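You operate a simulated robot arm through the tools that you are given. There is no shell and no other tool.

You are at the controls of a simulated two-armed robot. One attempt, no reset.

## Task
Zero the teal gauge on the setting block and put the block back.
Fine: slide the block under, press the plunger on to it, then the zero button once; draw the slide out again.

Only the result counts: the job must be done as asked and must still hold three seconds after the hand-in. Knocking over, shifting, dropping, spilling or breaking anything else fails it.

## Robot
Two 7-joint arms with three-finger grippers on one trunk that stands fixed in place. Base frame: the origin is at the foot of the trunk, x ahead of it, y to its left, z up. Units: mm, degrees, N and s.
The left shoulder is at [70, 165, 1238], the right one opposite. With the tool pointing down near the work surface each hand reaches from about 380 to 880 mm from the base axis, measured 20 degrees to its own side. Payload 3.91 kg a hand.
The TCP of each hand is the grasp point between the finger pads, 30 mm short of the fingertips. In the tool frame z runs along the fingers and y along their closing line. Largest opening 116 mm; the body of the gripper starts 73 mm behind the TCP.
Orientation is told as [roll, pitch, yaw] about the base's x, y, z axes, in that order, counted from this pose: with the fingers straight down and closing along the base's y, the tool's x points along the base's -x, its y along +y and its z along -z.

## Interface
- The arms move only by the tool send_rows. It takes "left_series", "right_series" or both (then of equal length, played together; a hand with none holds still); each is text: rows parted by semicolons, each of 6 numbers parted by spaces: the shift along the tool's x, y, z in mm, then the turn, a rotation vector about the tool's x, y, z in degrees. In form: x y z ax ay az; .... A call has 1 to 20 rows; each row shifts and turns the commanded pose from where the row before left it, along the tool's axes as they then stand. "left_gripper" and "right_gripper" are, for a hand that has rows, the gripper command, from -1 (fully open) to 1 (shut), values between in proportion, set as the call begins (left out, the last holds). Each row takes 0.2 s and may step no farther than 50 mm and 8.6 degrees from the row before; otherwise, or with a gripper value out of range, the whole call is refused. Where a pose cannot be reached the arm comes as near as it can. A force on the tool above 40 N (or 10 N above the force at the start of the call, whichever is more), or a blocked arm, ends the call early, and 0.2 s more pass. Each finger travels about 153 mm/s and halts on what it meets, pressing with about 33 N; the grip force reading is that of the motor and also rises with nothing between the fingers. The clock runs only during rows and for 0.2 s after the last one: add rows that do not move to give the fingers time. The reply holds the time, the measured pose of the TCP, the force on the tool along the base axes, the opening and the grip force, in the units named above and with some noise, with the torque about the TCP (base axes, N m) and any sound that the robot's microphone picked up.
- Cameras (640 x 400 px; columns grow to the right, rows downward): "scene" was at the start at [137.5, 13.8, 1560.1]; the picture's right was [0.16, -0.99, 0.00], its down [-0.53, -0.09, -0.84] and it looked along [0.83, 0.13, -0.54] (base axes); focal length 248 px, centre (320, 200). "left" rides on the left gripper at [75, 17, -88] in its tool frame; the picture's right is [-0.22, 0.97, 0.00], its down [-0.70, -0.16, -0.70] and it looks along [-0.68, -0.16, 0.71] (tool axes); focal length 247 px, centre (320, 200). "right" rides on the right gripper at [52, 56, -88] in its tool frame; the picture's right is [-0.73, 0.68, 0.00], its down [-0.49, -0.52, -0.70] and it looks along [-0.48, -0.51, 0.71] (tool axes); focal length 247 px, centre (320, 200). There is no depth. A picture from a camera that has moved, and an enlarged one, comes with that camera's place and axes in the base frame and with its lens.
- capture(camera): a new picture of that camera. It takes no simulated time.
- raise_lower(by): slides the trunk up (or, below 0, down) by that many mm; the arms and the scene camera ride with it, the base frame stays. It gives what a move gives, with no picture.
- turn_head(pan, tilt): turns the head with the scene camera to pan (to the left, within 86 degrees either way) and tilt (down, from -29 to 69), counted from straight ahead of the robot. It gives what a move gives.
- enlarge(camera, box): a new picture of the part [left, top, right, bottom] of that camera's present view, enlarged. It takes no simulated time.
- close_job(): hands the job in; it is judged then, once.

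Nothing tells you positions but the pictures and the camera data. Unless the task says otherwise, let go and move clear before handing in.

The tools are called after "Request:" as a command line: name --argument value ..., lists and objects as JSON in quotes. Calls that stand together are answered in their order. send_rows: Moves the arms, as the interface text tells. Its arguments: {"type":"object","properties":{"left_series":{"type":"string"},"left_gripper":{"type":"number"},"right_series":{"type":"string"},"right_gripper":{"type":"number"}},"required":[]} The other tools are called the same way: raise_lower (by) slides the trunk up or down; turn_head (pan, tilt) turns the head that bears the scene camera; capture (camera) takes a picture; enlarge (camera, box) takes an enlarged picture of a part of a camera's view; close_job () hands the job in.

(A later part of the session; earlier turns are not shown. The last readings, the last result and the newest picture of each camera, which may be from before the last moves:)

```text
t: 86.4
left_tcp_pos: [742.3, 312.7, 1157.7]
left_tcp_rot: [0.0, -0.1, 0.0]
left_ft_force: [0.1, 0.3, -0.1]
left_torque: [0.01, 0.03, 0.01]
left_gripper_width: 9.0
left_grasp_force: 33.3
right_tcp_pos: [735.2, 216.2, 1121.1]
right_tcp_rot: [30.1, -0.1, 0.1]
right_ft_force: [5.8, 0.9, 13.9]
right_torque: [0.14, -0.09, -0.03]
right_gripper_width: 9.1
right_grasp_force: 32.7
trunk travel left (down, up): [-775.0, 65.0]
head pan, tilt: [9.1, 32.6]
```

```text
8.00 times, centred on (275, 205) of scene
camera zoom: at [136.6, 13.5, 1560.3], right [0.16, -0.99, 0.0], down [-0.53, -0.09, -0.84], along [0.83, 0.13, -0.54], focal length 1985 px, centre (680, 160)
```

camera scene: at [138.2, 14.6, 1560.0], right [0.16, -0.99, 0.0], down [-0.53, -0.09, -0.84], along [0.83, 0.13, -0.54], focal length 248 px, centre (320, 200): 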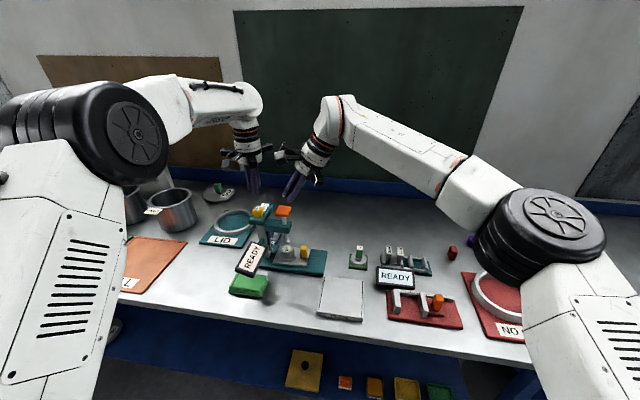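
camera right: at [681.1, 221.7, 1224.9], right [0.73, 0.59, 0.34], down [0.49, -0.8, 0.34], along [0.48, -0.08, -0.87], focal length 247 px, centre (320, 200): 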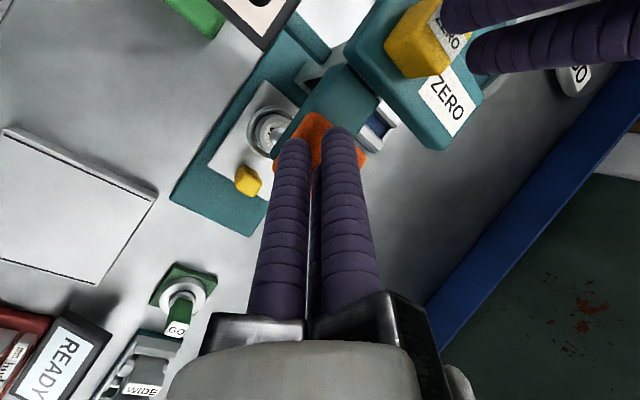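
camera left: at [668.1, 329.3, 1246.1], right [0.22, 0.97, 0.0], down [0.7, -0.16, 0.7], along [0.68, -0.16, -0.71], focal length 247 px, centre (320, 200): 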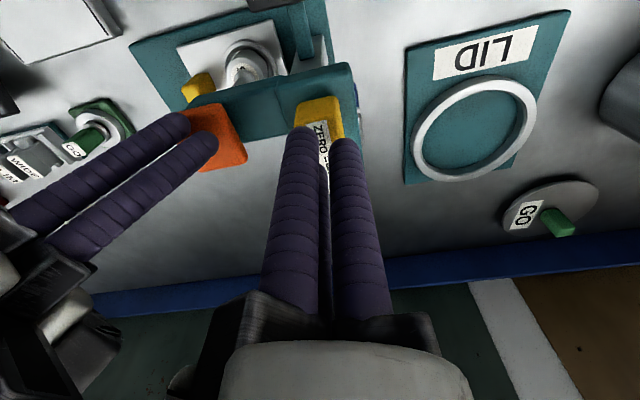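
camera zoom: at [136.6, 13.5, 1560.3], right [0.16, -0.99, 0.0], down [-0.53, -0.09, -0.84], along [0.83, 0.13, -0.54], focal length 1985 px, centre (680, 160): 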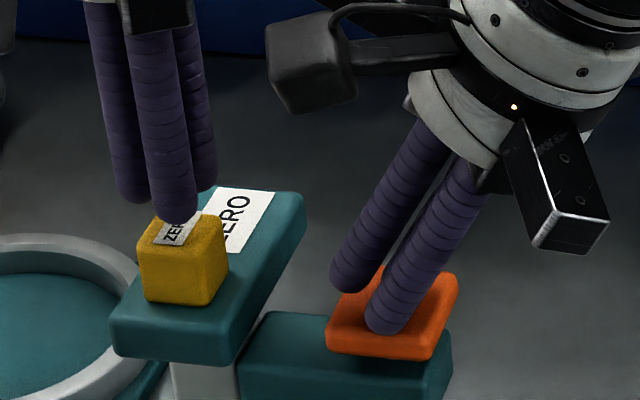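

Left fingertips are about over the button's middle; a small shift (−2 x, −2.5 y) and then a careful descent to the button.

Request:
send_rows --left_series "2 -2.5 0 0 0 0;0 0 5 0 0 0;0 0 3 0 0 0;0 0 0 0 0 0;0 0 0 0 0 0"

Request:
enlarge --camera "scene" --box '[250, 180, 300, 230]'

Request:
enlarge --camera "right" --box '[360, 0, 520, 120]'

```text
t: 87.6
left_tcp_pos: [740.4, 308.7, 1148.2]
left_tcp_rot: [0.0, -0.1, 0.0]
left_ft_force: [-0.3, 0.1, 0.1]
left_torque: [0.0, -0.01, -0.01]
left_gripper_width: 9.0
left_grasp_force: 33.1
right_tcp_pos: [733.5, 216.6, 1121.9]
right_tcp_rot: [30.1, -0.1, 0.2]
right_ft_force: [7.9, 2.0, 18.0]
right_torque: [0.11, -0.16, -0.04]
right_gripper_width: 9.2
right_grasp_force: 33.0
trunk travel left (down, up): [-775.0, 65.0]
head pan, tilt: [9.1, 32.6]
```

```text
8.00 times, centred on (275, 205) of scene
camera zoom: at [136.5, 13.4, 1560.3], right [0.16, -0.99, 0.0], down [-0.53, -0.09, -0.84], along [0.83, 0.13, -0.54], focal length 1985 px, centre (680, 160)
```

zoom: 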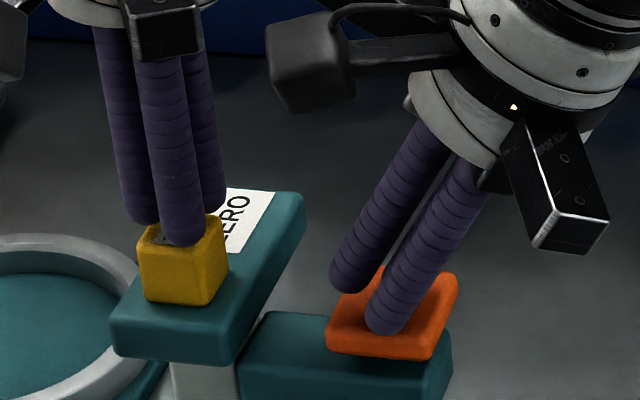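

```text
3.33 times, centred on (440, 60) of right
camera zoom: at [681.0, 221.7, 1224.8], right [0.73, 0.59, 0.34], down [0.49, -0.8, 0.34], along [0.48, -0.08, -0.87], focal length 823 px, centre (-80, 667)
```

zoom: 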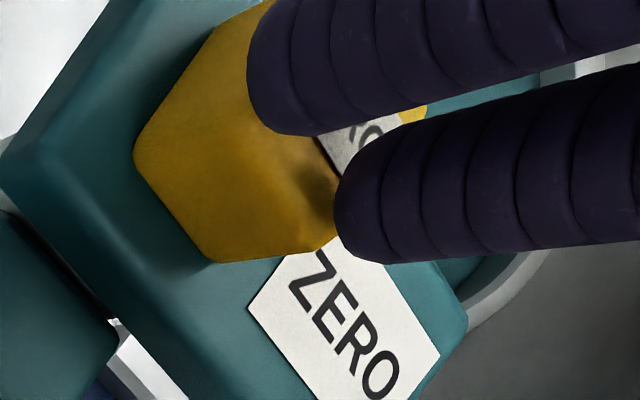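

Fingertips are over the button. Pressing it in 1 mm steps now, while relaxing the right hand's press by 0.5 mm since its force creeps up (18 N).

Request:
send_rows --left_series "0 0 1 0 0 0;0 0 1 0 0 0;0 0 1 0 0 0;0 0 0 0 0 0" --right_series "0 0.25 -0.43 0 0 0;0 0 0 0 0 0;0 0 0 0 0 0;0 0 0 0 0 0"

Request:
enlarge --camera "scene" --box '[220, 180, 320, 280]'

```text
t: 88.6
left_tcp_pos: [740.4, 308.0, 1145.5]
left_tcp_rot: [0.0, -0.1, 0.0]
left_ft_force: [0.0, 0.1, -0.3]
left_torque: [0.02, -0.02, -0.01]
left_gripper_width: 9.3
left_grasp_force: 33.1
right_tcp_pos: [735.1, 216.9, 1121.9]
right_tcp_rot: [30.1, -0.1, 0.2]
right_ft_force: [5.8, 1.2, 13.8]
right_torque: [0.12, -0.2, -0.03]
right_gripper_width: 9.2
right_grasp_force: 32.6
trunk travel left (down, up): [-775.0, 65.0]
head pan, tilt: [9.1, 32.6]
```

```text
4.00 times, centred on (270, 230) of scene
camera zoom: at [136.8, 13.5, 1560.2], right [0.16, -0.99, 0.0], down [-0.53, -0.09, -0.84], along [0.83, 0.13, -0.54], focal length 993 px, centre (520, 80)
```

zoom: 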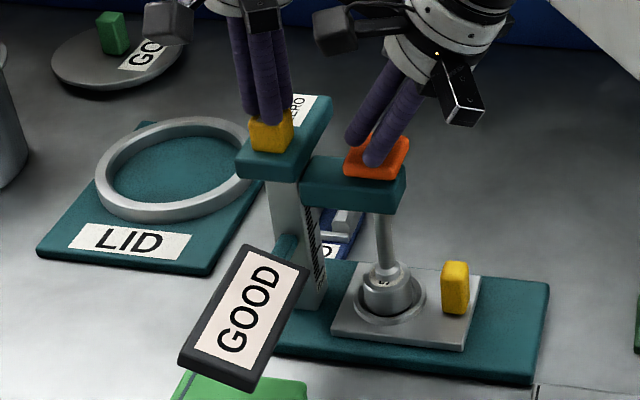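

Request:
send_rows --left_series "0 0 1 0 0 0;0 0 1 0 0 0;0 0 0 0 0 0"

Request:
send_rows --left_series "0 0 1 0 0 0;0 0 1 0 0 0;0 0 0 0 0 0"

Request:
enlarge --camera "scene" --box '[220, 180, 320, 280]'

```text
t: 89.4
left_tcp_pos: [740.4, 309.7, 1144.0]
left_tcp_rot: [0.0, -0.1, 0.0]
left_ft_force: [-0.7, -0.4, 1.0]
left_torque: [-0.02, 0.01, 0.0]
left_gripper_width: 9.0
left_grasp_force: 45.1
right_tcp_pos: [733.7, 217.7, 1121.3]
right_tcp_rot: [30.1, 0.0, 0.0]
right_ft_force: [6.0, 1.5, 11.9]
right_torque: [0.08, -0.17, -0.02]
right_gripper_width: 9.1
right_grasp_force: 32.9
trunk travel left (down, up): [-775.0, 65.0]
head pan, tilt: [9.1, 32.6]
```

```text
t: 90.2
left_tcp_pos: [740.9, 310.0, 1142.0]
left_tcp_rot: [0.0, -0.1, 0.0]
left_ft_force: [-1.6, 0.8, 1.0]
left_torque: [-0.02, 0.02, 0.01]
left_gripper_width: 9.1
left_grasp_force: 44.7
right_tcp_pos: [733.8, 216.2, 1121.2]
right_tcp_rot: [30.2, 0.0, 0.1]
right_ft_force: [4.5, 1.2, 10.0]
right_torque: [0.09, -0.13, -0.04]
right_gripper_width: 9.1
right_grasp_force: 33.0
trunk travel left (down, up): [-775.0, 65.0]
head pan, tilt: [9.1, 32.6]
```

```text
4.00 times, centred on (270, 230) of scene
camera zoom: at [136.7, 13.5, 1560.2], right [0.16, -0.99, 0.0], down [-0.53, -0.09, -0.84], along [0.83, 0.13, -0.54], focal length 993 px, centre (520, 80)
```

zoom: 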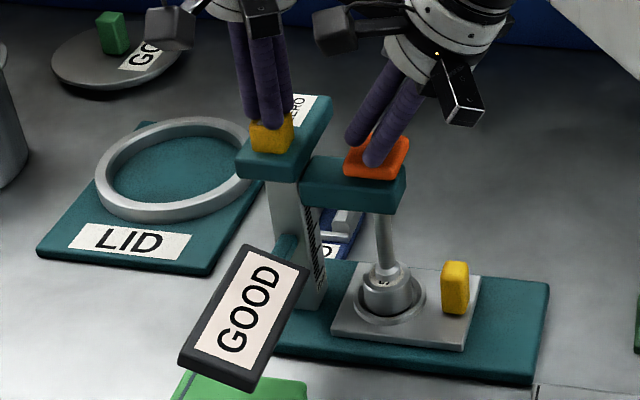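

Grip-motor force rose to 45 N on the left, so a finger might be touching the button's edge. Checking closely before pressing further.

Request:
enlarge --camera "scene" --box '[255, 190, 295, 225]'

Request:
enlarge --camera "left" --box '[250, 80, 390, 220]'

Request:
enlarge --camera "right" --box '[360, 0, 480, 90]'

```text
11.43 times, centred on (275, 208) of scene
camera zoom: at [136.7, 13.5, 1560.2], right [0.16, -0.99, 0.0], down [-0.53, -0.09, -0.84], along [0.83, 0.13, -0.54], focal length 2836 px, centre (834, 114)
```

zoom: 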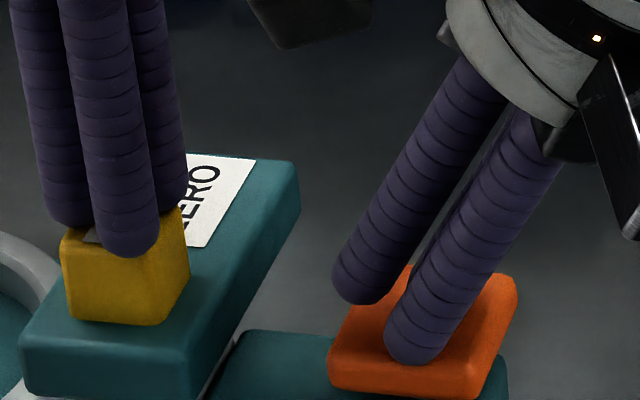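

```text
2.86 times, centred on (320, 150) of left
camera zoom: at [666.2, 326.6, 1230.8], right [0.22, 0.97, 0.0], down [0.7, -0.16, 0.7], along [0.68, -0.16, -0.71], focal length 706 px, centre (320, 343)
```

zoom: 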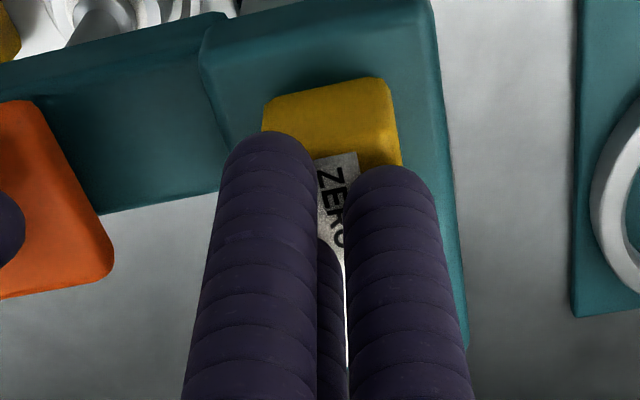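

```text
4.44 times, centred on (420, 45) of right
camera zoom: at [680.9, 221.7, 1225.0], right [0.73, 0.59, 0.34], down [0.49, -0.8, 0.34], along [0.48, -0.09, -0.87], focal length 1098 px, centre (-124, 889)
```

zoom: 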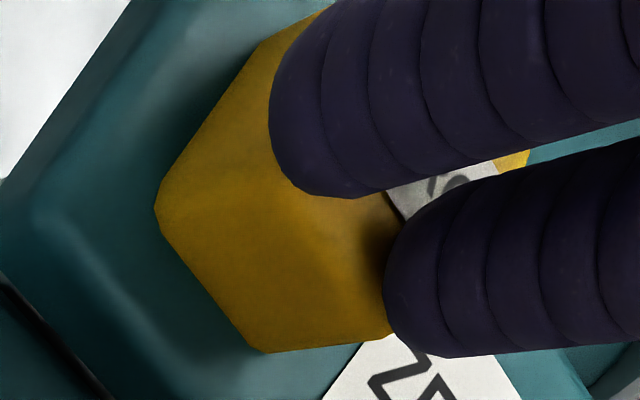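

The tips are on the button top, centred well enough. Pressing on in 1 mm steps.

Request:
send_rows --left_series "0 0 1 0 0 0;0 0 0 0 0 0"

Request:
send_rows --left_series "0 0 1 0 0 0;0 0 0 0 0 0"

Request:
enlarge --camera "scene" --box '[220, 180, 320, 280]'

Request:
enlarge --camera "scene" --box '[255, 190, 295, 225]'

```text
t: 90.8
left_tcp_pos: [740.7, 309.8, 1140.2]
left_tcp_rot: [0.0, -0.1, 0.0]
left_ft_force: [0.3, 0.6, 0.5]
left_torque: [-0.01, -0.01, 0.03]
left_gripper_width: 9.0
left_grasp_force: 45.4
right_tcp_pos: [733.5, 216.5, 1120.3]
right_tcp_rot: [30.1, 0.1, 0.1]
right_ft_force: [3.0, -0.1, 9.5]
right_torque: [0.05, -0.09, -0.01]
right_gripper_width: 9.1
right_grasp_force: 33.0
trunk travel left (down, up): [-775.0, 65.0]
head pan, tilt: [9.1, 32.6]
```

```text
t: 91.4
left_tcp_pos: [740.5, 309.1, 1139.1]
left_tcp_rot: [0.0, -0.1, 0.1]
left_ft_force: [0.1, 0.0, 1.6]
left_torque: [0.02, 0.01, 0.04]
left_gripper_width: 9.3
left_grasp_force: 45.4
right_tcp_pos: [734.6, 216.9, 1121.4]
right_tcp_rot: [30.2, -0.2, 0.1]
right_ft_force: [1.8, -0.3, 8.4]
right_torque: [0.05, -0.06, 0.0]
right_gripper_width: 9.0
right_grasp_force: 33.5
trunk travel left (down, up): [-775.0, 65.0]
head pan, tilt: [9.1, 32.6]
```

```text
4.00 times, centred on (270, 230) of scene
camera zoom: at [136.7, 13.5, 1560.2], right [0.16, -0.99, 0.0], down [-0.53, -0.09, -0.84], along [0.83, 0.13, -0.54], focal length 993 px, centre (520, 80)
```

zoom: 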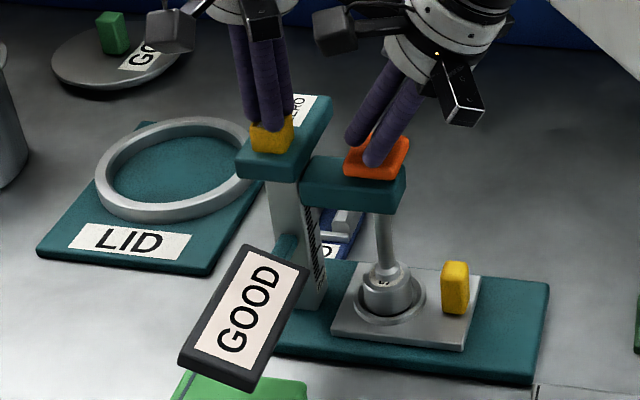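

```text
11.43 times, centred on (275, 208) of scene
camera zoom: at [136.7, 13.5, 1560.2], right [0.16, -0.99, 0.0], down [-0.53, -0.09, -0.84], along [0.83, 0.13, -0.54], focal length 2836 px, centre (834, 114)
```

zoom: 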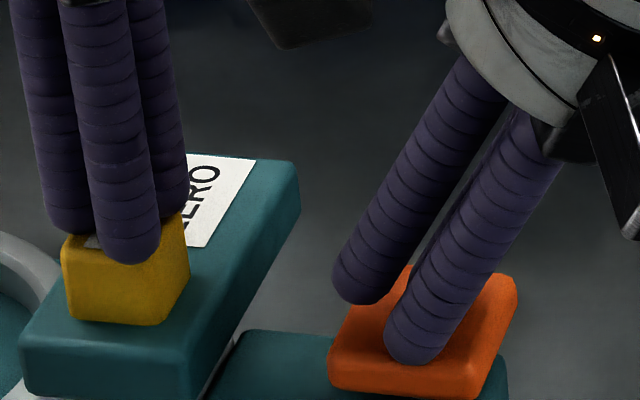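

The button is sinking (light spring). Continuing to press until it bottoms.

Request:
send_rows --left_series "0 0 1 0 0 0;0 0 0 0 0 0"

Request:
send_rows --left_series "0 0 1 0 0 0;0 0 0 0 0 0"

Request:
enlarge --camera "scene" --box '[220, 180, 320, 280]'

Request:
enlarge --camera "scene" --box '[255, 190, 295, 225]'

```text
t: 92.0
left_tcp_pos: [741.2, 308.5, 1137.3]
left_tcp_rot: [0.1, -0.1, 0.0]
left_ft_force: [-0.7, 1.0, 2.0]
left_torque: [-0.01, 0.06, -0.01]
left_gripper_width: 9.2
left_grasp_force: 44.6
right_tcp_pos: [734.1, 217.5, 1121.6]
right_tcp_rot: [30.1, -0.2, 0.1]
right_ft_force: [3.5, 0.2, 9.2]
right_torque: [0.09, -0.06, -0.01]
right_gripper_width: 9.2
right_grasp_force: 32.4
trunk travel left (down, up): [-775.0, 65.0]
head pan, tilt: [9.1, 32.6]
```

```text
t: 92.6
left_tcp_pos: [740.9, 308.1, 1137.7]
left_tcp_rot: [0.0, 0.0, 0.0]
left_ft_force: [0.0, -0.9, 1.3]
left_torque: [-0.02, 0.01, 0.01]
left_gripper_width: 8.9
left_grasp_force: 45.0
right_tcp_pos: [734.4, 217.2, 1121.1]
right_tcp_rot: [30.1, 0.0, 0.1]
right_ft_force: [2.4, 0.8, 8.3]
right_torque: [0.04, -0.03, -0.05]
right_gripper_width: 9.2
right_grasp_force: 33.0
trunk travel left (down, up): [-775.0, 65.0]
head pan, tilt: [9.1, 32.6]
heard: click
```

```text
4.00 times, centred on (270, 230) of scene
camera zoom: at [136.8, 13.4, 1560.2], right [0.16, -0.99, 0.0], down [-0.53, -0.09, -0.84], along [0.83, 0.13, -0.54], focal length 993 px, centre (520, 80)
```

zoom: 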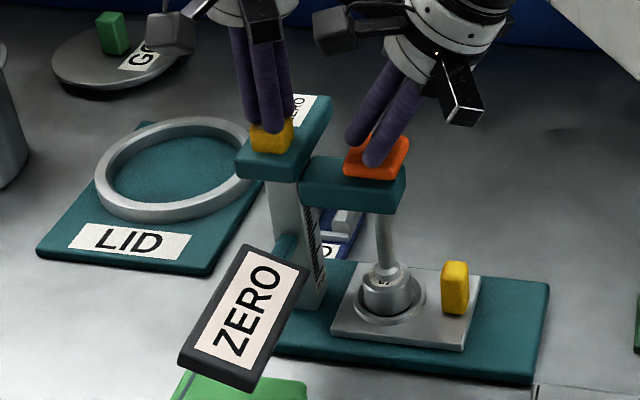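

```text
11.43 times, centred on (275, 208) of scene
camera zoom: at [136.8, 13.4, 1560.2], right [0.16, -0.99, 0.0], down [-0.53, -0.09, -0.84], along [0.83, 0.13, -0.54], focal length 2836 px, centre (834, 114)
```

zoom: 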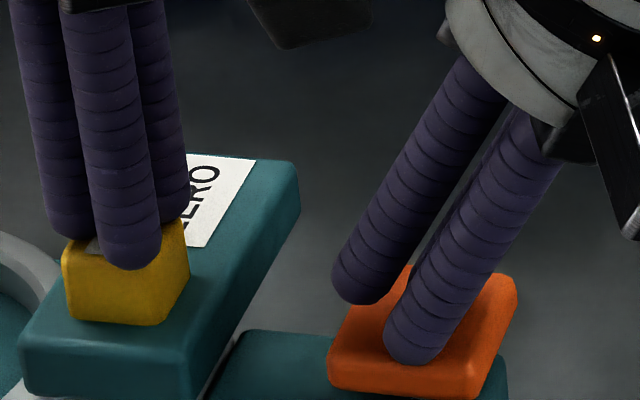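

A click was heard and the display reads ZERO. Lifting the left hand straight off the button, once and cleanly.

Request:
send_rows --left_series "0 0 -6 0 0 0;0 0 -10 0 0 0;0 0 -20 0 0 0;0 0 -25 0 0 0;0 0 0 0 0 0"

Request:
enlarge --camera "scene" --box '[220, 180, 320, 280]'

```text
t: 93.8
left_tcp_pos: [741.8, 309.6, 1198.1]
left_tcp_rot: [-0.1, -0.1, -0.1]
left_ft_force: [-0.1, 0.4, 0.7]
left_torque: [-0.04, 0.04, 0.02]
left_gripper_width: 9.0
left_grasp_force: 45.1
right_tcp_pos: [733.9, 217.7, 1121.7]
right_tcp_rot: [30.1, 0.0, 0.1]
right_ft_force: [0.3, -0.8, 6.9]
right_torque: [0.01, 0.0, -0.02]
right_gripper_width: 9.1
right_grasp_force: 32.9
trunk travel left (down, up): [-775.0, 65.0]
head pan, tilt: [9.1, 32.6]
```

```text
4.00 times, centred on (270, 230) of scene
camera zoom: at [136.7, 13.4, 1560.2], right [0.16, -0.99, 0.0], down [-0.53, -0.09, -0.84], along [0.83, 0.13, -0.54], focal length 993 px, centre (520, 80)
```

zoom: 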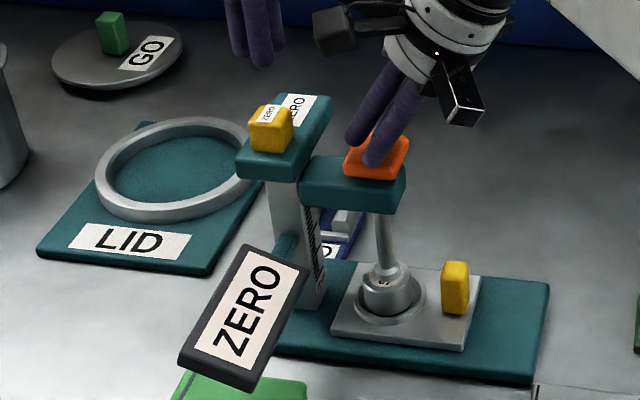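

Zeroed and button released. Now easing the right hand straight up so the plunger returns.

Request:
send_rows --right_series "0 1.5 -2.6 0 0 0;0 1.5 -2.6 0 0 0;0 1.5 -2.6 0 0 0;0 2 -3.46 0 0 0;0 2 -3.46 0 0 0;0 2 -3.46 0 0 0;0 2.5 -4.33 0 0 0;0 2.5 -4.33 0 0 0;0 2.5 -4.33 0 0 0;0 0 0 0 0 0"

Request:
enlarge --camera "scene" --box '[220, 180, 320, 280]'

```text
t: 96.0
left_tcp_pos: [741.3, 308.5, 1196.8]
left_tcp_rot: [0.0, 0.1, -0.1]
left_ft_force: [0.5, -0.2, 0.5]
left_torque: [0.01, -0.01, 0.04]
left_gripper_width: 9.1
left_grasp_force: 45.1
right_tcp_pos: [732.9, 217.6, 1154.9]
right_tcp_rot: [30.0, 0.0, 0.1]
right_ft_force: [-0.6, 0.2, -0.2]
right_torque: [-0.04, 0.01, 0.01]
right_gripper_width: 9.1
right_grasp_force: 32.9
trunk travel left (down, up): [-775.0, 65.0]
head pan, tilt: [9.1, 32.6]
```

```text
4.00 times, centred on (270, 230) of scene
camera zoom: at [137.7, 13.8, 1560.1], right [0.16, -0.99, 0.0], down [-0.53, -0.09, -0.84], along [0.83, 0.13, -0.54], focal length 993 px, centre (520, 80)
```

zoom: 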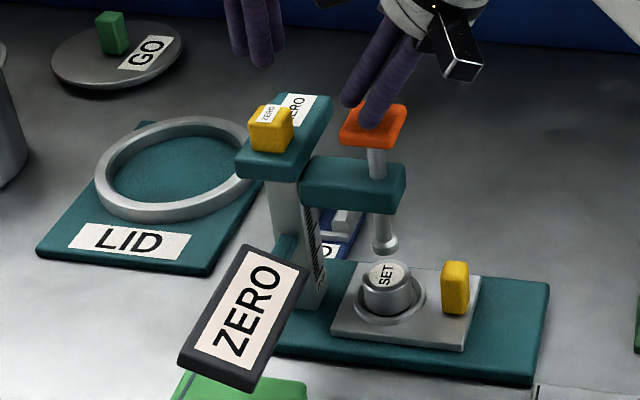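

The plunger sprang back up; display still ZERO. Retracting the right hand along its approach path, away from the gauge.

Request:
send_rows --right_series "0 10 -17.3 0 0 0;0 10 -17.3 0 0 0;25.5 -9.3 -29.8 0 0 0;25.5 -9.3 -29.8 0 0 0;25.5 -9.3 -29.8 0 0 0;25.5 -9.3 -29.8 0 0 0;25.5 -9.3 -29.8 0 0 0;25.5 -9.3 -29.8 0 0 0;0 0 0 7.5 0 0;0 0 0 7.5 0 0;0 0 0 7.5 0 0;0 0 0 7.5 0 0;0 0 0 0 0 0"

Request:
capture --camera "scene"

```text
t: 98.8
left_tcp_pos: [741.7, 309.3, 1198.7]
left_tcp_rot: [-0.1, 0.1, 0.0]
left_ft_force: [-0.3, -0.3, 0.4]
left_torque: [0.01, 0.0, 0.0]
left_gripper_width: 9.0
left_grasp_force: 44.8
right_tcp_pos: [579.2, 77.0, 1322.9]
right_tcp_rot: [0.0, 0.0, 0.1]
right_ft_force: [1.3, -0.9, -0.2]
right_torque: [0.02, 0.0, 0.01]
right_gripper_width: 9.0
right_grasp_force: 32.9
right hand out of reach, approached as far as the arm can: row 2
trunk travel left (down, up): [-775.0, 65.0]
head pan, tilt: [9.1, 32.6]
```

```text
taken
camera scene: at [137.9, 13.0, 1560.1], right [0.16, -0.99, 0.0], down [-0.53, -0.09, -0.84], along [0.83, 0.13, -0.54], focal length 248 px, centre (320, 200)
```

scene: 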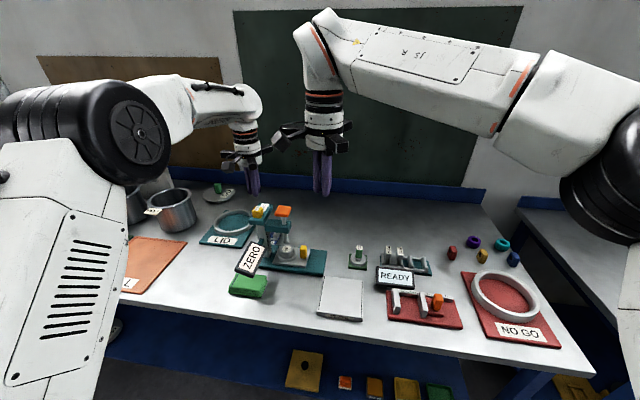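

Everything holds. First the right hand goes back home so it's out of the way.

Request:
send_rows --right_series "33.4 -22.7 -8.3 0 0 0;33.4 -22.7 -8.3 0 0 0;33.4 -22.7 -8.3 0 0 0;33.4 -22.7 -8.3 0 0 0;33.4 -22.7 -8.3 0 0 0;33.4 -22.7 -8.3 0 0 0;33.4 -22.7 -8.3 0 0 0;0 0 0 0 0 0;0 0 0 0 0 0"

Request:
send_rows --left_series "0 -41 0 0 0 0;0 -41 0 0 0 0;0 -41 0 0 0 0;0 -41 0 0 0 0;0 -41 0 0 0 0;0 0 0 -5 0 0;0 0 0 -5 0 0;0 0 0 0 0 0;0 0 0 0 0 0"

Request:
capture --camera "left"

Request:
capture --camera "scene"

```text
t: 100.8
left_tcp_pos: [741.8, 309.3, 1197.8]
left_tcp_rot: [0.0, -0.1, 0.0]
left_ft_force: [0.0, 1.1, -0.8]
left_torque: [-0.04, 0.03, -0.01]
left_gripper_width: 9.0
left_grasp_force: 44.9
right_tcp_pos: [344.9, -80.8, 1379.3]
right_tcp_rot: [-0.1, -0.1, 0.1]
right_ft_force: [-0.2, -0.1, 0.1]
right_torque: [0.0, -0.01, -0.02]
right_gripper_width: 9.4
right_grasp_force: 32.6
trunk travel left (down, up): [-775.0, 65.0]
head pan, tilt: [9.1, 32.6]
```

```text
t: 102.8
left_tcp_pos: [741.6, 104.3, 1198.1]
left_tcp_rot: [10.0, -0.2, 0.0]
left_ft_force: [0.2, -0.4, 0.6]
left_torque: [0.0, 0.05, -0.04]
left_gripper_width: 8.9
left_grasp_force: 44.8
right_tcp_pos: [344.7, -81.2, 1379.6]
right_tcp_rot: [0.0, 0.1, 0.1]
right_ft_force: [0.2, 0.4, -0.7]
right_torque: [0.0, 0.0, 0.0]
right_gripper_width: 9.1
right_grasp_force: 33.2
trunk travel left (down, up): [-775.0, 65.0]
head pan, tilt: [9.1, 32.6]
```

```text
taken
camera left: at [667.0, 106.3, 1289.2], right [0.22, 0.96, 0.17], down [0.7, -0.28, 0.66], along [0.68, -0.03, -0.73], focal length 247 px, centre (320, 200)
```

left: 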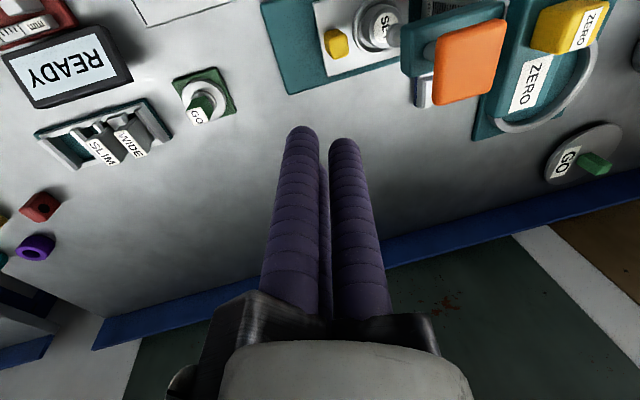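

```text
taken
camera scene: at [137.4, 14.1, 1560.1], right [0.16, -0.99, 0.0], down [-0.53, -0.09, -0.84], along [0.83, 0.13, -0.54], focal length 248 px, centre (320, 200)
```

scene: 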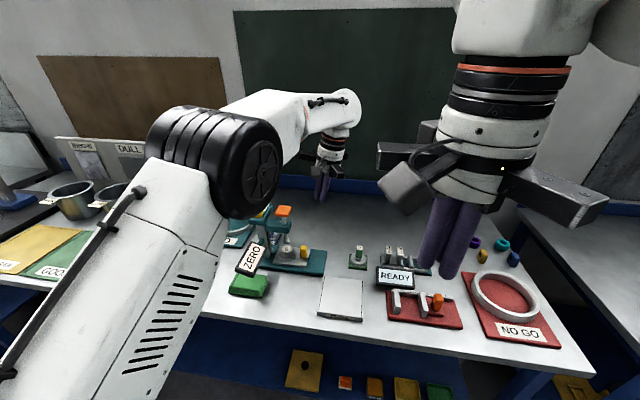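

Opening the left hand fully and descending (10° lean) beside the gauge until one finger is just above the handle, then checking.

Request:
send_rows --left_series "0 0 0 0 0 0;0 0 0 0 0 0;0 -6.76 38.3 0 0 0;0 -6.76 38.3 0 0 0;0 -6.76 38.3 0 0 0;0 -6.76 38.3 0 0 0;0 -5.2 29.5 0 0 0;0 0 0 0 0 0;0 0 0 0 0 0" --left_gripper -1

Request:
capture --camera "left"

Request:
enlarge --camera "scene" --box '[230, 180, 370, 290]'

```text
t: 104.8
left_tcp_pos: [740.9, 103.0, 1013.0]
left_tcp_rot: [10.0, 0.0, 0.0]
left_ft_force: [0.2, -0.5, -0.4]
left_torque: [-0.03, 0.02, 0.0]
left_gripper_width: 115.9
left_grasp_force: 0.1
right_tcp_pos: [345.6, -81.7, 1380.0]
right_tcp_rot: [0.1, 0.0, 0.1]
right_ft_force: [0.1, 0.0, 0.3]
right_torque: [0.0, 0.02, 0.01]
right_gripper_width: 9.1
right_grasp_force: 33.0
trunk travel left (down, up): [-775.0, 65.0]
head pan, tilt: [9.1, 32.6]
```

```text
taken
camera left: at [666.5, 105.1, 1103.7], right [0.22, 0.96, 0.17], down [0.7, -0.28, 0.66], along [0.68, -0.03, -0.73], focal length 247 px, centre (320, 200)
```

left: 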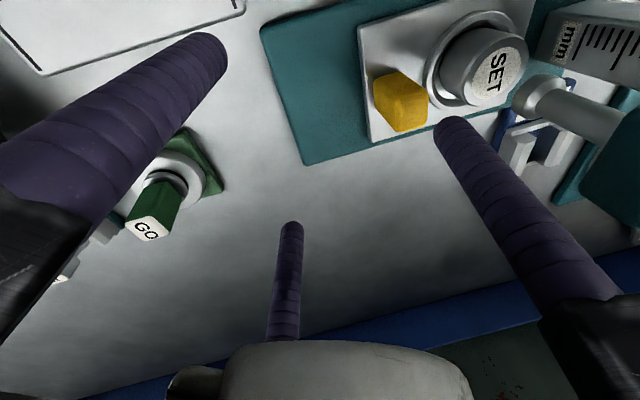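

```text
3.64 times, centred on (300, 235) of scene
camera zoom: at [137.7, 13.6, 1560.1], right [0.16, -0.99, 0.0], down [-0.53, -0.09, -0.84], along [0.83, 0.13, -0.54], focal length 902 px, centre (393, 73)
```

zoom: 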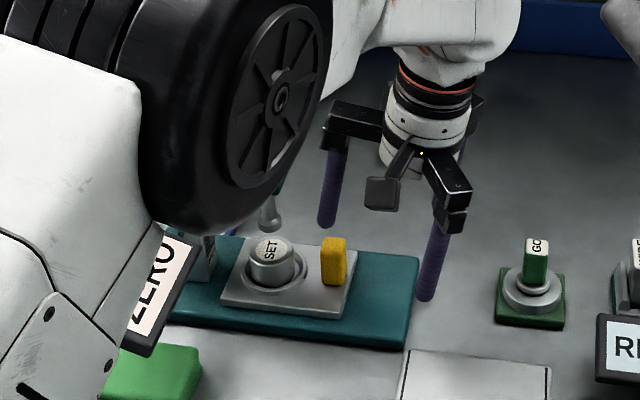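

Finger is above the handle as predicted. Sliding it 21 mm in +y over the gap between handle and block, staying above both.

Request:
send_rows --left_series "-3 -1.64 9.26 0 0 0;0 10.7 1.89 0 0 0;0 10.7 1.89 0 0 0;0 0 0 0 0 0;0 0 0 0 0 0;0 0 0 0 0 0"

Request:
capture --camera "left"

Request:
enlarge --camera "left" --box '[340, 40, 580, 220]'

Request:
enlarge --camera "scene" --box '[250, 190, 350, 270]'

```text
t: 106.2
left_tcp_pos: [742.7, 125.5, 1003.9]
left_tcp_rot: [10.0, 0.1, 0.0]
left_ft_force: [-0.1, -0.1, 0.6]
left_torque: [-0.01, 0.02, -0.04]
left_gripper_width: 116.1
left_grasp_force: 0.0
right_tcp_pos: [345.1, -81.9, 1379.9]
right_tcp_rot: [0.0, 0.0, 0.1]
right_ft_force: [-0.1, 0.4, 0.5]
right_torque: [0.02, 0.01, -0.01]
right_gripper_width: 9.0
right_grasp_force: 32.4
trunk travel left (down, up): [-775.0, 65.0]
head pan, tilt: [9.1, 32.6]
```

```text
taken
camera left: at [669.3, 127.7, 1093.5], right [0.22, 0.96, 0.17], down [0.7, -0.28, 0.66], along [0.68, -0.03, -0.73], focal length 247 px, centre (320, 200)
```

left: 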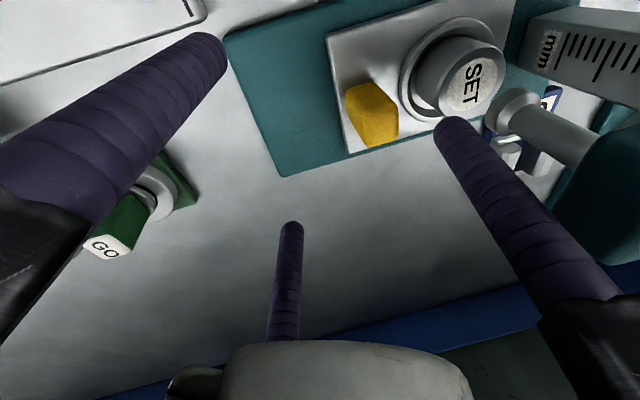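

```text
2.22 times, centred on (460, 130) of left
camera zoom: at [669.3, 127.7, 1093.5], right [0.22, 0.96, 0.17], down [0.7, -0.28, 0.66], along [0.68, -0.03, -0.73], focal length 549 px, centre (9, 356)
```

zoom: 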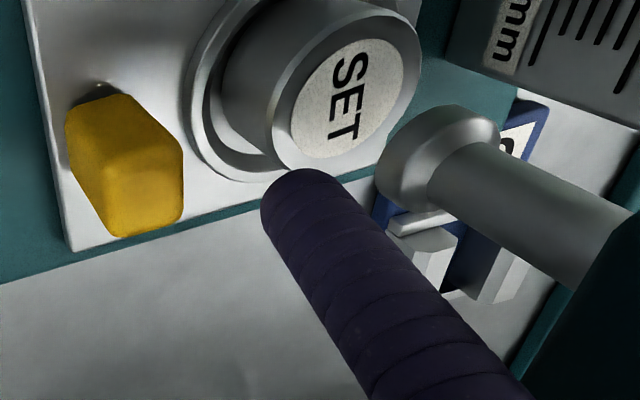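

```text
5.00 times, centred on (300, 230) of scene
camera zoom: at [137.5, 13.8, 1560.1], right [0.16, -0.99, 0.0], down [-0.53, -0.09, -0.84], along [0.83, 0.13, -0.54], focal length 1241 px, centre (420, 50)
```

zoom: 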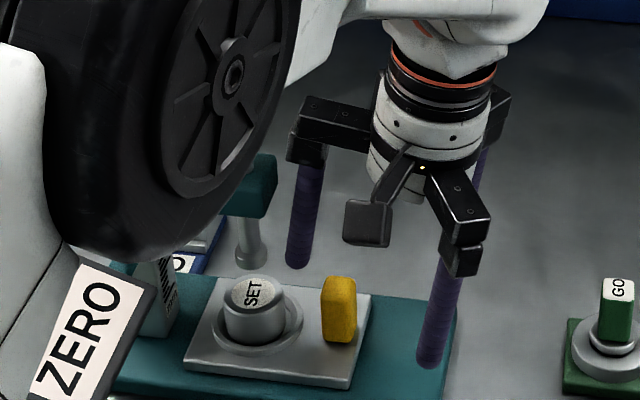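

The finger is centred over the gap between handle and block. Descending 36 mm into the gap in small steps.

Request:
send_rows --left_series "0 -1.39 7.88 0 0 0;0 -1.39 7.88 0 0 0;0 0 0 0 0 0;0 0 0 0 0 0"

Request:
enlarge --camera "left" --box '[340, 40, 580, 220]'

Request:
enlarge --camera "scene" --box '[265, 220, 335, 270]'

```text
t: 107.2
left_tcp_pos: [744.4, 126.0, 988.0]
left_tcp_rot: [10.0, 0.1, 0.1]
left_ft_force: [0.7, 0.1, -0.1]
left_torque: [-0.01, -0.03, 0.0]
left_gripper_width: 116.0
left_grasp_force: 0.0
right_tcp_pos: [344.1, -81.0, 1381.0]
right_tcp_rot: [0.0, 0.0, 0.1]
right_ft_force: [-0.4, 0.3, -1.0]
right_torque: [0.03, 0.02, 0.01]
right_gripper_width: 9.0
right_grasp_force: 33.4
trunk travel left (down, up): [-775.0, 65.0]
head pan, tilt: [9.1, 32.6]
```

```text
2.22 times, centred on (460, 130) of left
camera zoom: at [669.3, 127.7, 1077.4], right [0.22, 0.96, 0.17], down [0.7, -0.28, 0.66], along [0.68, -0.03, -0.73], focal length 549 px, centre (9, 356)
```

zoom: 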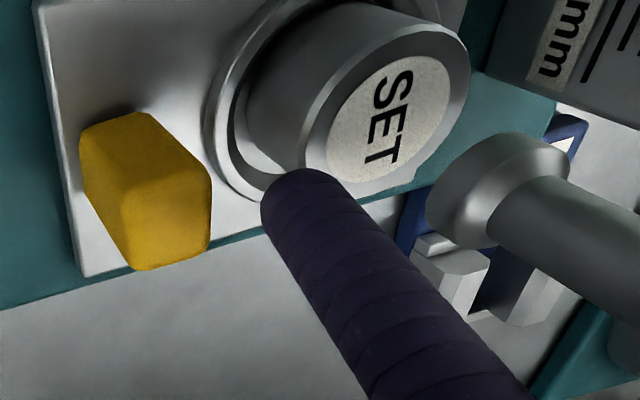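

```text
8.00 times, centred on (300, 245) of scene
camera zoom: at [137.6, 13.7, 1560.1], right [0.16, -0.99, 0.0], down [-0.53, -0.09, -0.84], along [0.83, 0.13, -0.54], focal length 1985 px, centre (480, -160)
```

zoom: 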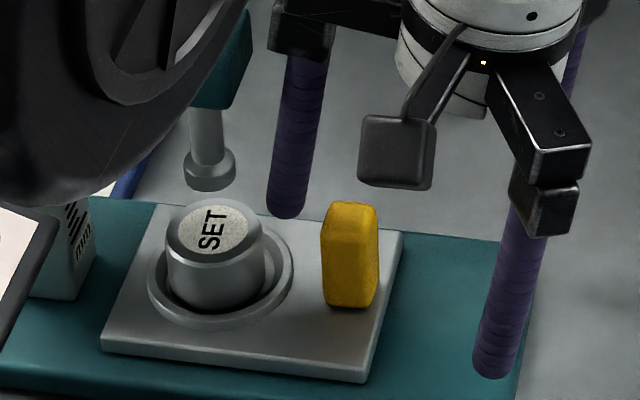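

Request:
send_rows --left_series "0 -1.39 7.88 0 0 0;0 -1.39 7.88 0 0 0;0 -0.7 3.9 0 0 0;0 0 0 0 0 0;0 0 0 0 0 0"

Request:
enlarge --camera "left" --box '[340, 40, 580, 220]'

Request:
enlarge --camera "scene" --box '[265, 220, 335, 270]'

```text
t: 108.4
left_tcp_pos: [745.2, 126.6, 966.5]
left_tcp_rot: [10.0, 0.0, 0.0]
left_ft_force: [-0.1, 0.2, 0.8]
left_torque: [-0.02, 0.02, -0.01]
left_gripper_width: 116.1
left_grasp_force: 0.2
right_tcp_pos: [344.2, -80.9, 1380.9]
right_tcp_rot: [0.1, 0.0, 0.1]
right_ft_force: [0.5, 0.2, 0.4]
right_torque: [0.0, 0.03, 0.02]
right_gripper_width: 9.3
right_grasp_force: 32.9
trunk travel left (down, up): [-775.0, 65.0]
head pan, tilt: [9.1, 32.6]
```

```text
2.22 times, centred on (460, 130) of left
camera zoom: at [669.9, 127.7, 1057.8], right [0.22, 0.96, 0.17], down [0.7, -0.28, 0.66], along [0.68, -0.03, -0.73], focal length 549 px, centre (9, 356)
```

zoom: 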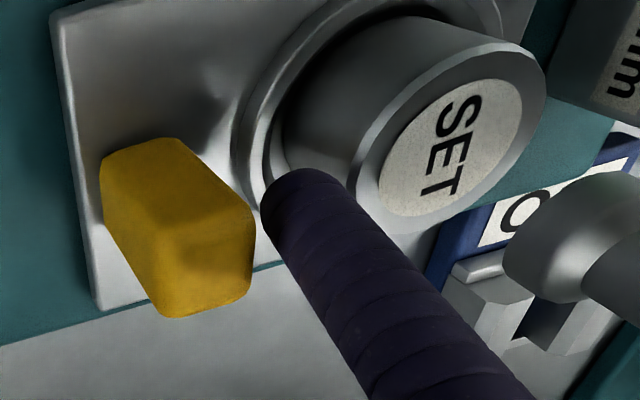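

```text
8.00 times, centred on (300, 245) of scene
camera zoom: at [137.6, 13.7, 1560.1], right [0.16, -0.99, 0.0], down [-0.53, -0.09, -0.84], along [0.83, 0.13, -0.54], focal length 1985 px, centre (480, -160)
```

zoom: 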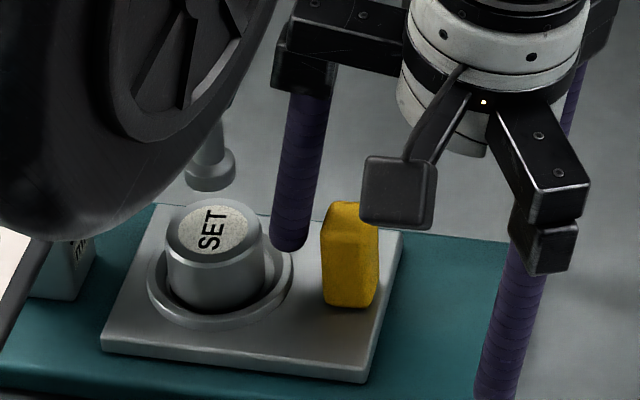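

The finger is behind the handle, clear of the block. Pulling the slide out along its axis, gently at first.

Request:
send_rows --left_series "-0.12 -1.97 -0.35 0 0 0;-0.12 -1.97 -0.35 0 0 0;-0.12 -1.97 -0.35 0 0 0;-0.12 -1.97 -0.35 0 0 0;-0.12 -1.97 -0.35 0 0 0;-0.12 -1.97 -0.35 0 0 0;-0.12 -1.97 -0.35 0 0 0;0 0 0 0 0 0"

Request:
enlarge --camera "left" --box '[340, 40, 580, 220]'

Request:
enlarge --camera "scene" --box '[265, 220, 335, 270]'

```text
t: 110.2
left_tcp_pos: [745.6, 112.0, 967.4]
left_tcp_rot: [10.0, -0.2, 0.0]
left_ft_force: [-0.6, 1.2, 1.2]
left_torque: [0.06, 0.02, -0.02]
left_gripper_width: 115.7
left_grasp_force: 0.1
right_tcp_pos: [345.2, -81.8, 1380.2]
right_tcp_rot: [-0.1, 0.0, 0.1]
right_ft_force: [0.1, -0.1, -0.1]
right_torque: [0.02, -0.01, 0.0]
right_gripper_width: 9.0
right_grasp_force: 33.1
trunk travel left (down, up): [-775.0, 65.0]
head pan, tilt: [9.1, 32.6]
```

```text
2.22 times, centred on (460, 130) of left
camera zoom: at [670.1, 113.3, 1057.7], right [0.22, 0.96, 0.17], down [0.7, -0.28, 0.66], along [0.68, -0.03, -0.73], focal length 549 px, centre (9, 356)
```

zoom: 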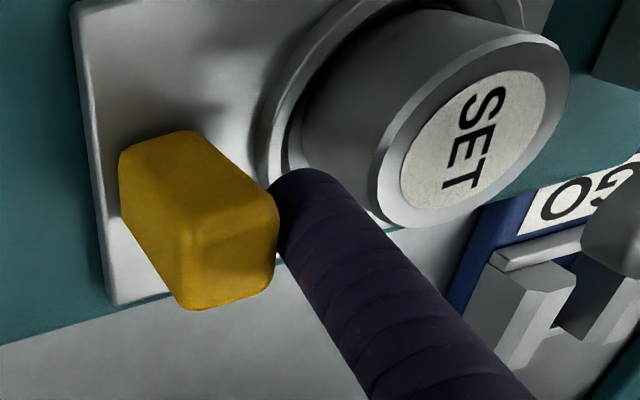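

```text
8.00 times, centred on (300, 245) of scene
camera zoom: at [137.4, 13.9, 1560.1], right [0.16, -0.99, 0.0], down [-0.53, -0.09, -0.84], along [0.83, 0.13, -0.54], focal length 1985 px, centre (480, -160)
```

zoom: 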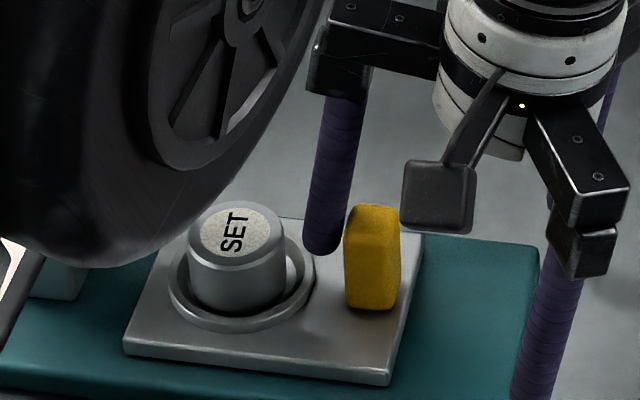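

The slide follows the finger. Continuing to draw it out 64 mm.

Request:
send_rows --left_series "-0.236 -3.93 -0.695 0 0 0;-0.236 -3.93 -0.695 0 0 0;-0.236 -3.93 -0.695 0 0 0;-0.236 -3.93 -0.695 0 0 0;-0.236 -3.93 -0.695 0 0 0;-0.236 -3.93 -0.695 0 0 0;-0.236 -3.93 -0.695 0 0 0;-0.236 -3.93 -0.695 0 0 0;-0.236 -3.93 -0.695 0 0 0;-0.236 -3.93 -0.695 0 0 0;-0.236 -3.93 -0.695 0 0 0;-0.236 -3.93 -0.695 0 0 0;-0.236 -3.93 -0.695 0 0 0;-0.236 -3.93 -0.695 0 0 0;-0.236 -3.93 -0.695 0 0 0;-0.236 -3.93 -0.695 0 0 0;0 0 0 0 0 0"

Request:
capture --camera "left"

Request:
enlarge --camera "scene" --box '[260, 200, 360, 290]'

```text
t: 113.8
left_tcp_pos: [748.2, 48.3, 966.3]
left_tcp_rot: [10.0, 0.0, 0.0]
left_ft_force: [-0.1, 1.1, 0.1]
left_torque: [0.01, -0.02, 0.0]
left_gripper_width: 116.1
left_grasp_force: 0.1
right_tcp_pos: [344.7, -81.2, 1379.6]
right_tcp_rot: [0.0, 0.1, 0.1]
right_ft_force: [0.3, 0.0, -0.2]
right_torque: [-0.03, -0.03, -0.01]
right_gripper_width: 9.2
right_grasp_force: 33.0
trunk travel left (down, up): [-775.0, 65.0]
head pan, tilt: [9.1, 32.6]
```

```text
taken
camera left: at [673.5, 50.0, 1057.7], right [0.22, 0.96, 0.17], down [0.7, -0.28, 0.66], along [0.68, -0.03, -0.73], focal length 247 px, centre (320, 200)
```

left: 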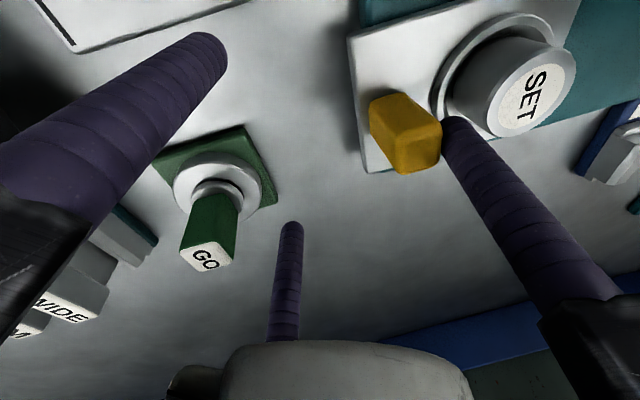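

```text
4.44 times, centred on (310, 245) of scene
camera zoom: at [137.5, 13.9, 1560.1], right [0.16, -0.99, 0.0], down [-0.53, -0.09, -0.84], along [0.83, 0.13, -0.54], focal length 1103 px, centre (364, 0)
```

zoom: 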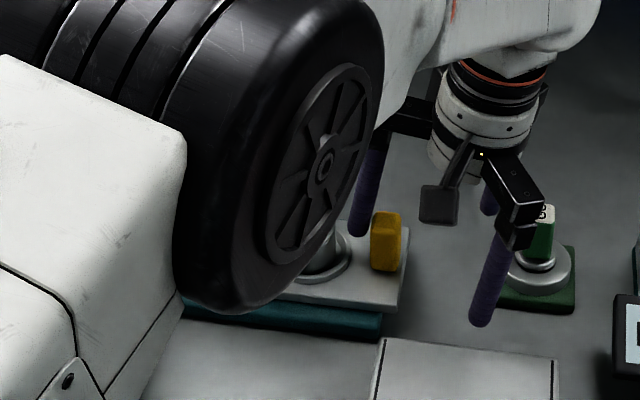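

About 13 mm left; continuing carefully to the outer end stop (clear of the GO plug, which lies between the two lower fingers).

Request:
send_rows --left_series "-0.12 -1.97 -0.35 0 0 0;-0.12 -1.97 -0.35 0 0 0;-0.12 -1.97 -0.35 0 0 0;-0.12 -1.97 -0.35 0 0 0;0 0 0 0 0 0"

Request:
send_rows --left_series "-0.06 -0.98 -0.17 0 0 0;-0.06 -0.98 -0.17 0 0 0;0 0 0 0 0 0"

Request:
capture --camera "left"

Request:
enlarge --camera "scene" --box '[260, 200, 360, 290]'

```text
t: 115.0
left_tcp_pos: [748.4, 41.3, 968.2]
left_tcp_rot: [9.9, -0.1, 0.1]
left_ft_force: [0.3, 1.5, 0.6]
left_torque: [0.04, 0.01, -0.01]
left_gripper_width: 116.2
left_grasp_force: 0.0
right_tcp_pos: [345.5, -81.4, 1380.3]
right_tcp_rot: [0.0, 0.0, 0.1]
right_ft_force: [-0.5, 0.4, 0.1]
right_torque: [0.01, -0.02, -0.01]
right_gripper_width: 9.2
right_grasp_force: 32.8
trunk travel left (down, up): [-775.0, 65.0]
head pan, tilt: [9.1, 32.6]
```

```text
t: 115.8
left_tcp_pos: [748.4, 37.3, 967.9]
left_tcp_rot: [10.1, 0.0, 0.0]
left_ft_force: [-1.0, 1.0, -0.9]
left_torque: [-0.01, 0.04, -0.01]
left_gripper_width: 115.9
left_grasp_force: 0.1
right_tcp_pos: [344.2, -81.5, 1379.6]
right_tcp_rot: [0.0, 0.0, 0.1]
right_ft_force: [0.6, -0.2, 0.6]
right_torque: [-0.02, -0.04, 0.02]
right_gripper_width: 9.0
right_grasp_force: 32.8
trunk travel left (down, up): [-775.0, 65.0]
head pan, tilt: [9.1, 32.6]
```

```text
taken
camera left: at [674.1, 40.0, 1057.7], right [0.22, 0.96, 0.17], down [0.7, -0.28, 0.66], along [0.68, -0.03, -0.73], focal length 247 px, centre (320, 200)
```

left: 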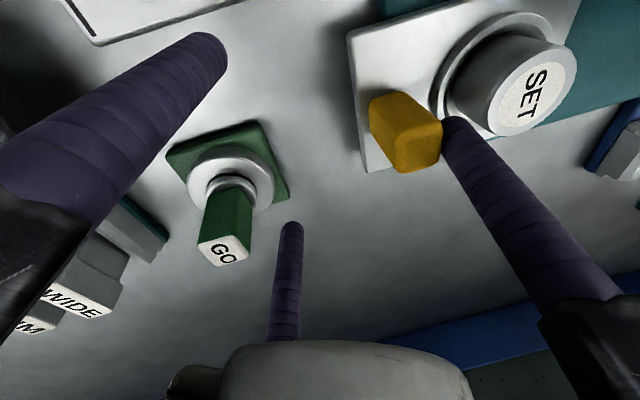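

```text
4.44 times, centred on (310, 245) of scene
camera zoom: at [137.5, 13.9, 1560.1], right [0.16, -0.99, 0.0], down [-0.53, -0.09, -0.84], along [0.83, 0.13, -0.54], focal length 1103 px, centre (364, 0)
```

zoom: 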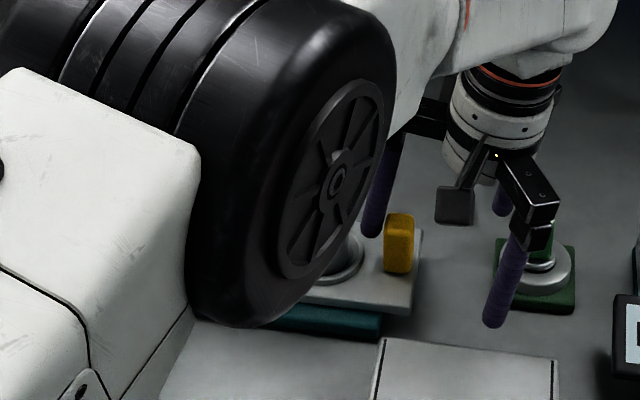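

The handle is nearly back at its original place. Stepping 1 mm at a time to confirm the end stop.

Request:
send_rows --left_series "-0.06 -0.98 -0.17 0 0 0;0 0 0 0 0 0;0 0 0 0 0 0"

Request:
send_rows --left_series "-0.06 -0.98 -0.17 0 0 0;0 0 0 0 0 0;0 0 0 0 0 0"

Request:
send_rows --left_series "-0.06 -0.98 -0.17 0 0 0;0 0 0 0 0 0;0 0 0 0 0 0"

```text
t: 116.6
left_tcp_pos: [747.6, 36.9, 967.0]
left_tcp_rot: [9.9, 0.1, 0.0]
left_ft_force: [-0.2, 1.2, -0.7]
left_torque: [0.02, 0.0, 0.03]
left_gripper_width: 115.9
left_grasp_force: 0.0
right_tcp_pos: [345.8, -80.4, 1380.2]
right_tcp_rot: [0.0, 0.0, 0.0]
right_ft_force: [-0.7, -0.3, -0.4]
right_torque: [0.01, -0.03, -0.02]
right_gripper_width: 9.4
right_grasp_force: 33.6
trunk travel left (down, up): [-775.0, 65.0]
head pan, tilt: [9.1, 32.6]
```

```text
t: 117.4
left_tcp_pos: [749.1, 35.8, 966.3]
left_tcp_rot: [9.9, 0.0, 0.0]
left_ft_force: [0.2, 1.8, 0.6]
left_torque: [0.03, 0.0, 0.03]
left_gripper_width: 116.1
left_grasp_force: 0.1
right_tcp_pos: [344.2, -81.2, 1380.4]
right_tcp_rot: [0.0, 0.0, 0.1]
right_ft_force: [0.2, -0.3, -0.5]
right_torque: [-0.01, 0.0, -0.03]
right_gripper_width: 9.0
right_grasp_force: 32.9
trunk travel left (down, up): [-775.0, 65.0]
head pan, tilt: [9.1, 32.6]
```

```text
t: 118.2
left_tcp_pos: [748.5, 35.6, 966.7]
left_tcp_rot: [10.0, 0.0, 0.0]
left_ft_force: [-0.6, 3.5, -0.7]
left_torque: [-0.02, 0.02, 0.07]
left_gripper_width: 115.9
left_grasp_force: 0.0
right_tcp_pos: [344.3, -81.4, 1380.9]
right_tcp_rot: [0.0, 0.0, 0.1]
right_ft_force: [-0.6, -0.2, -0.1]
right_torque: [0.0, 0.0, -0.01]
right_gripper_width: 9.4
right_grasp_force: 33.2
trunk travel left (down, up): [-775.0, 65.0]
head pan, tilt: [9.1, 32.6]
```

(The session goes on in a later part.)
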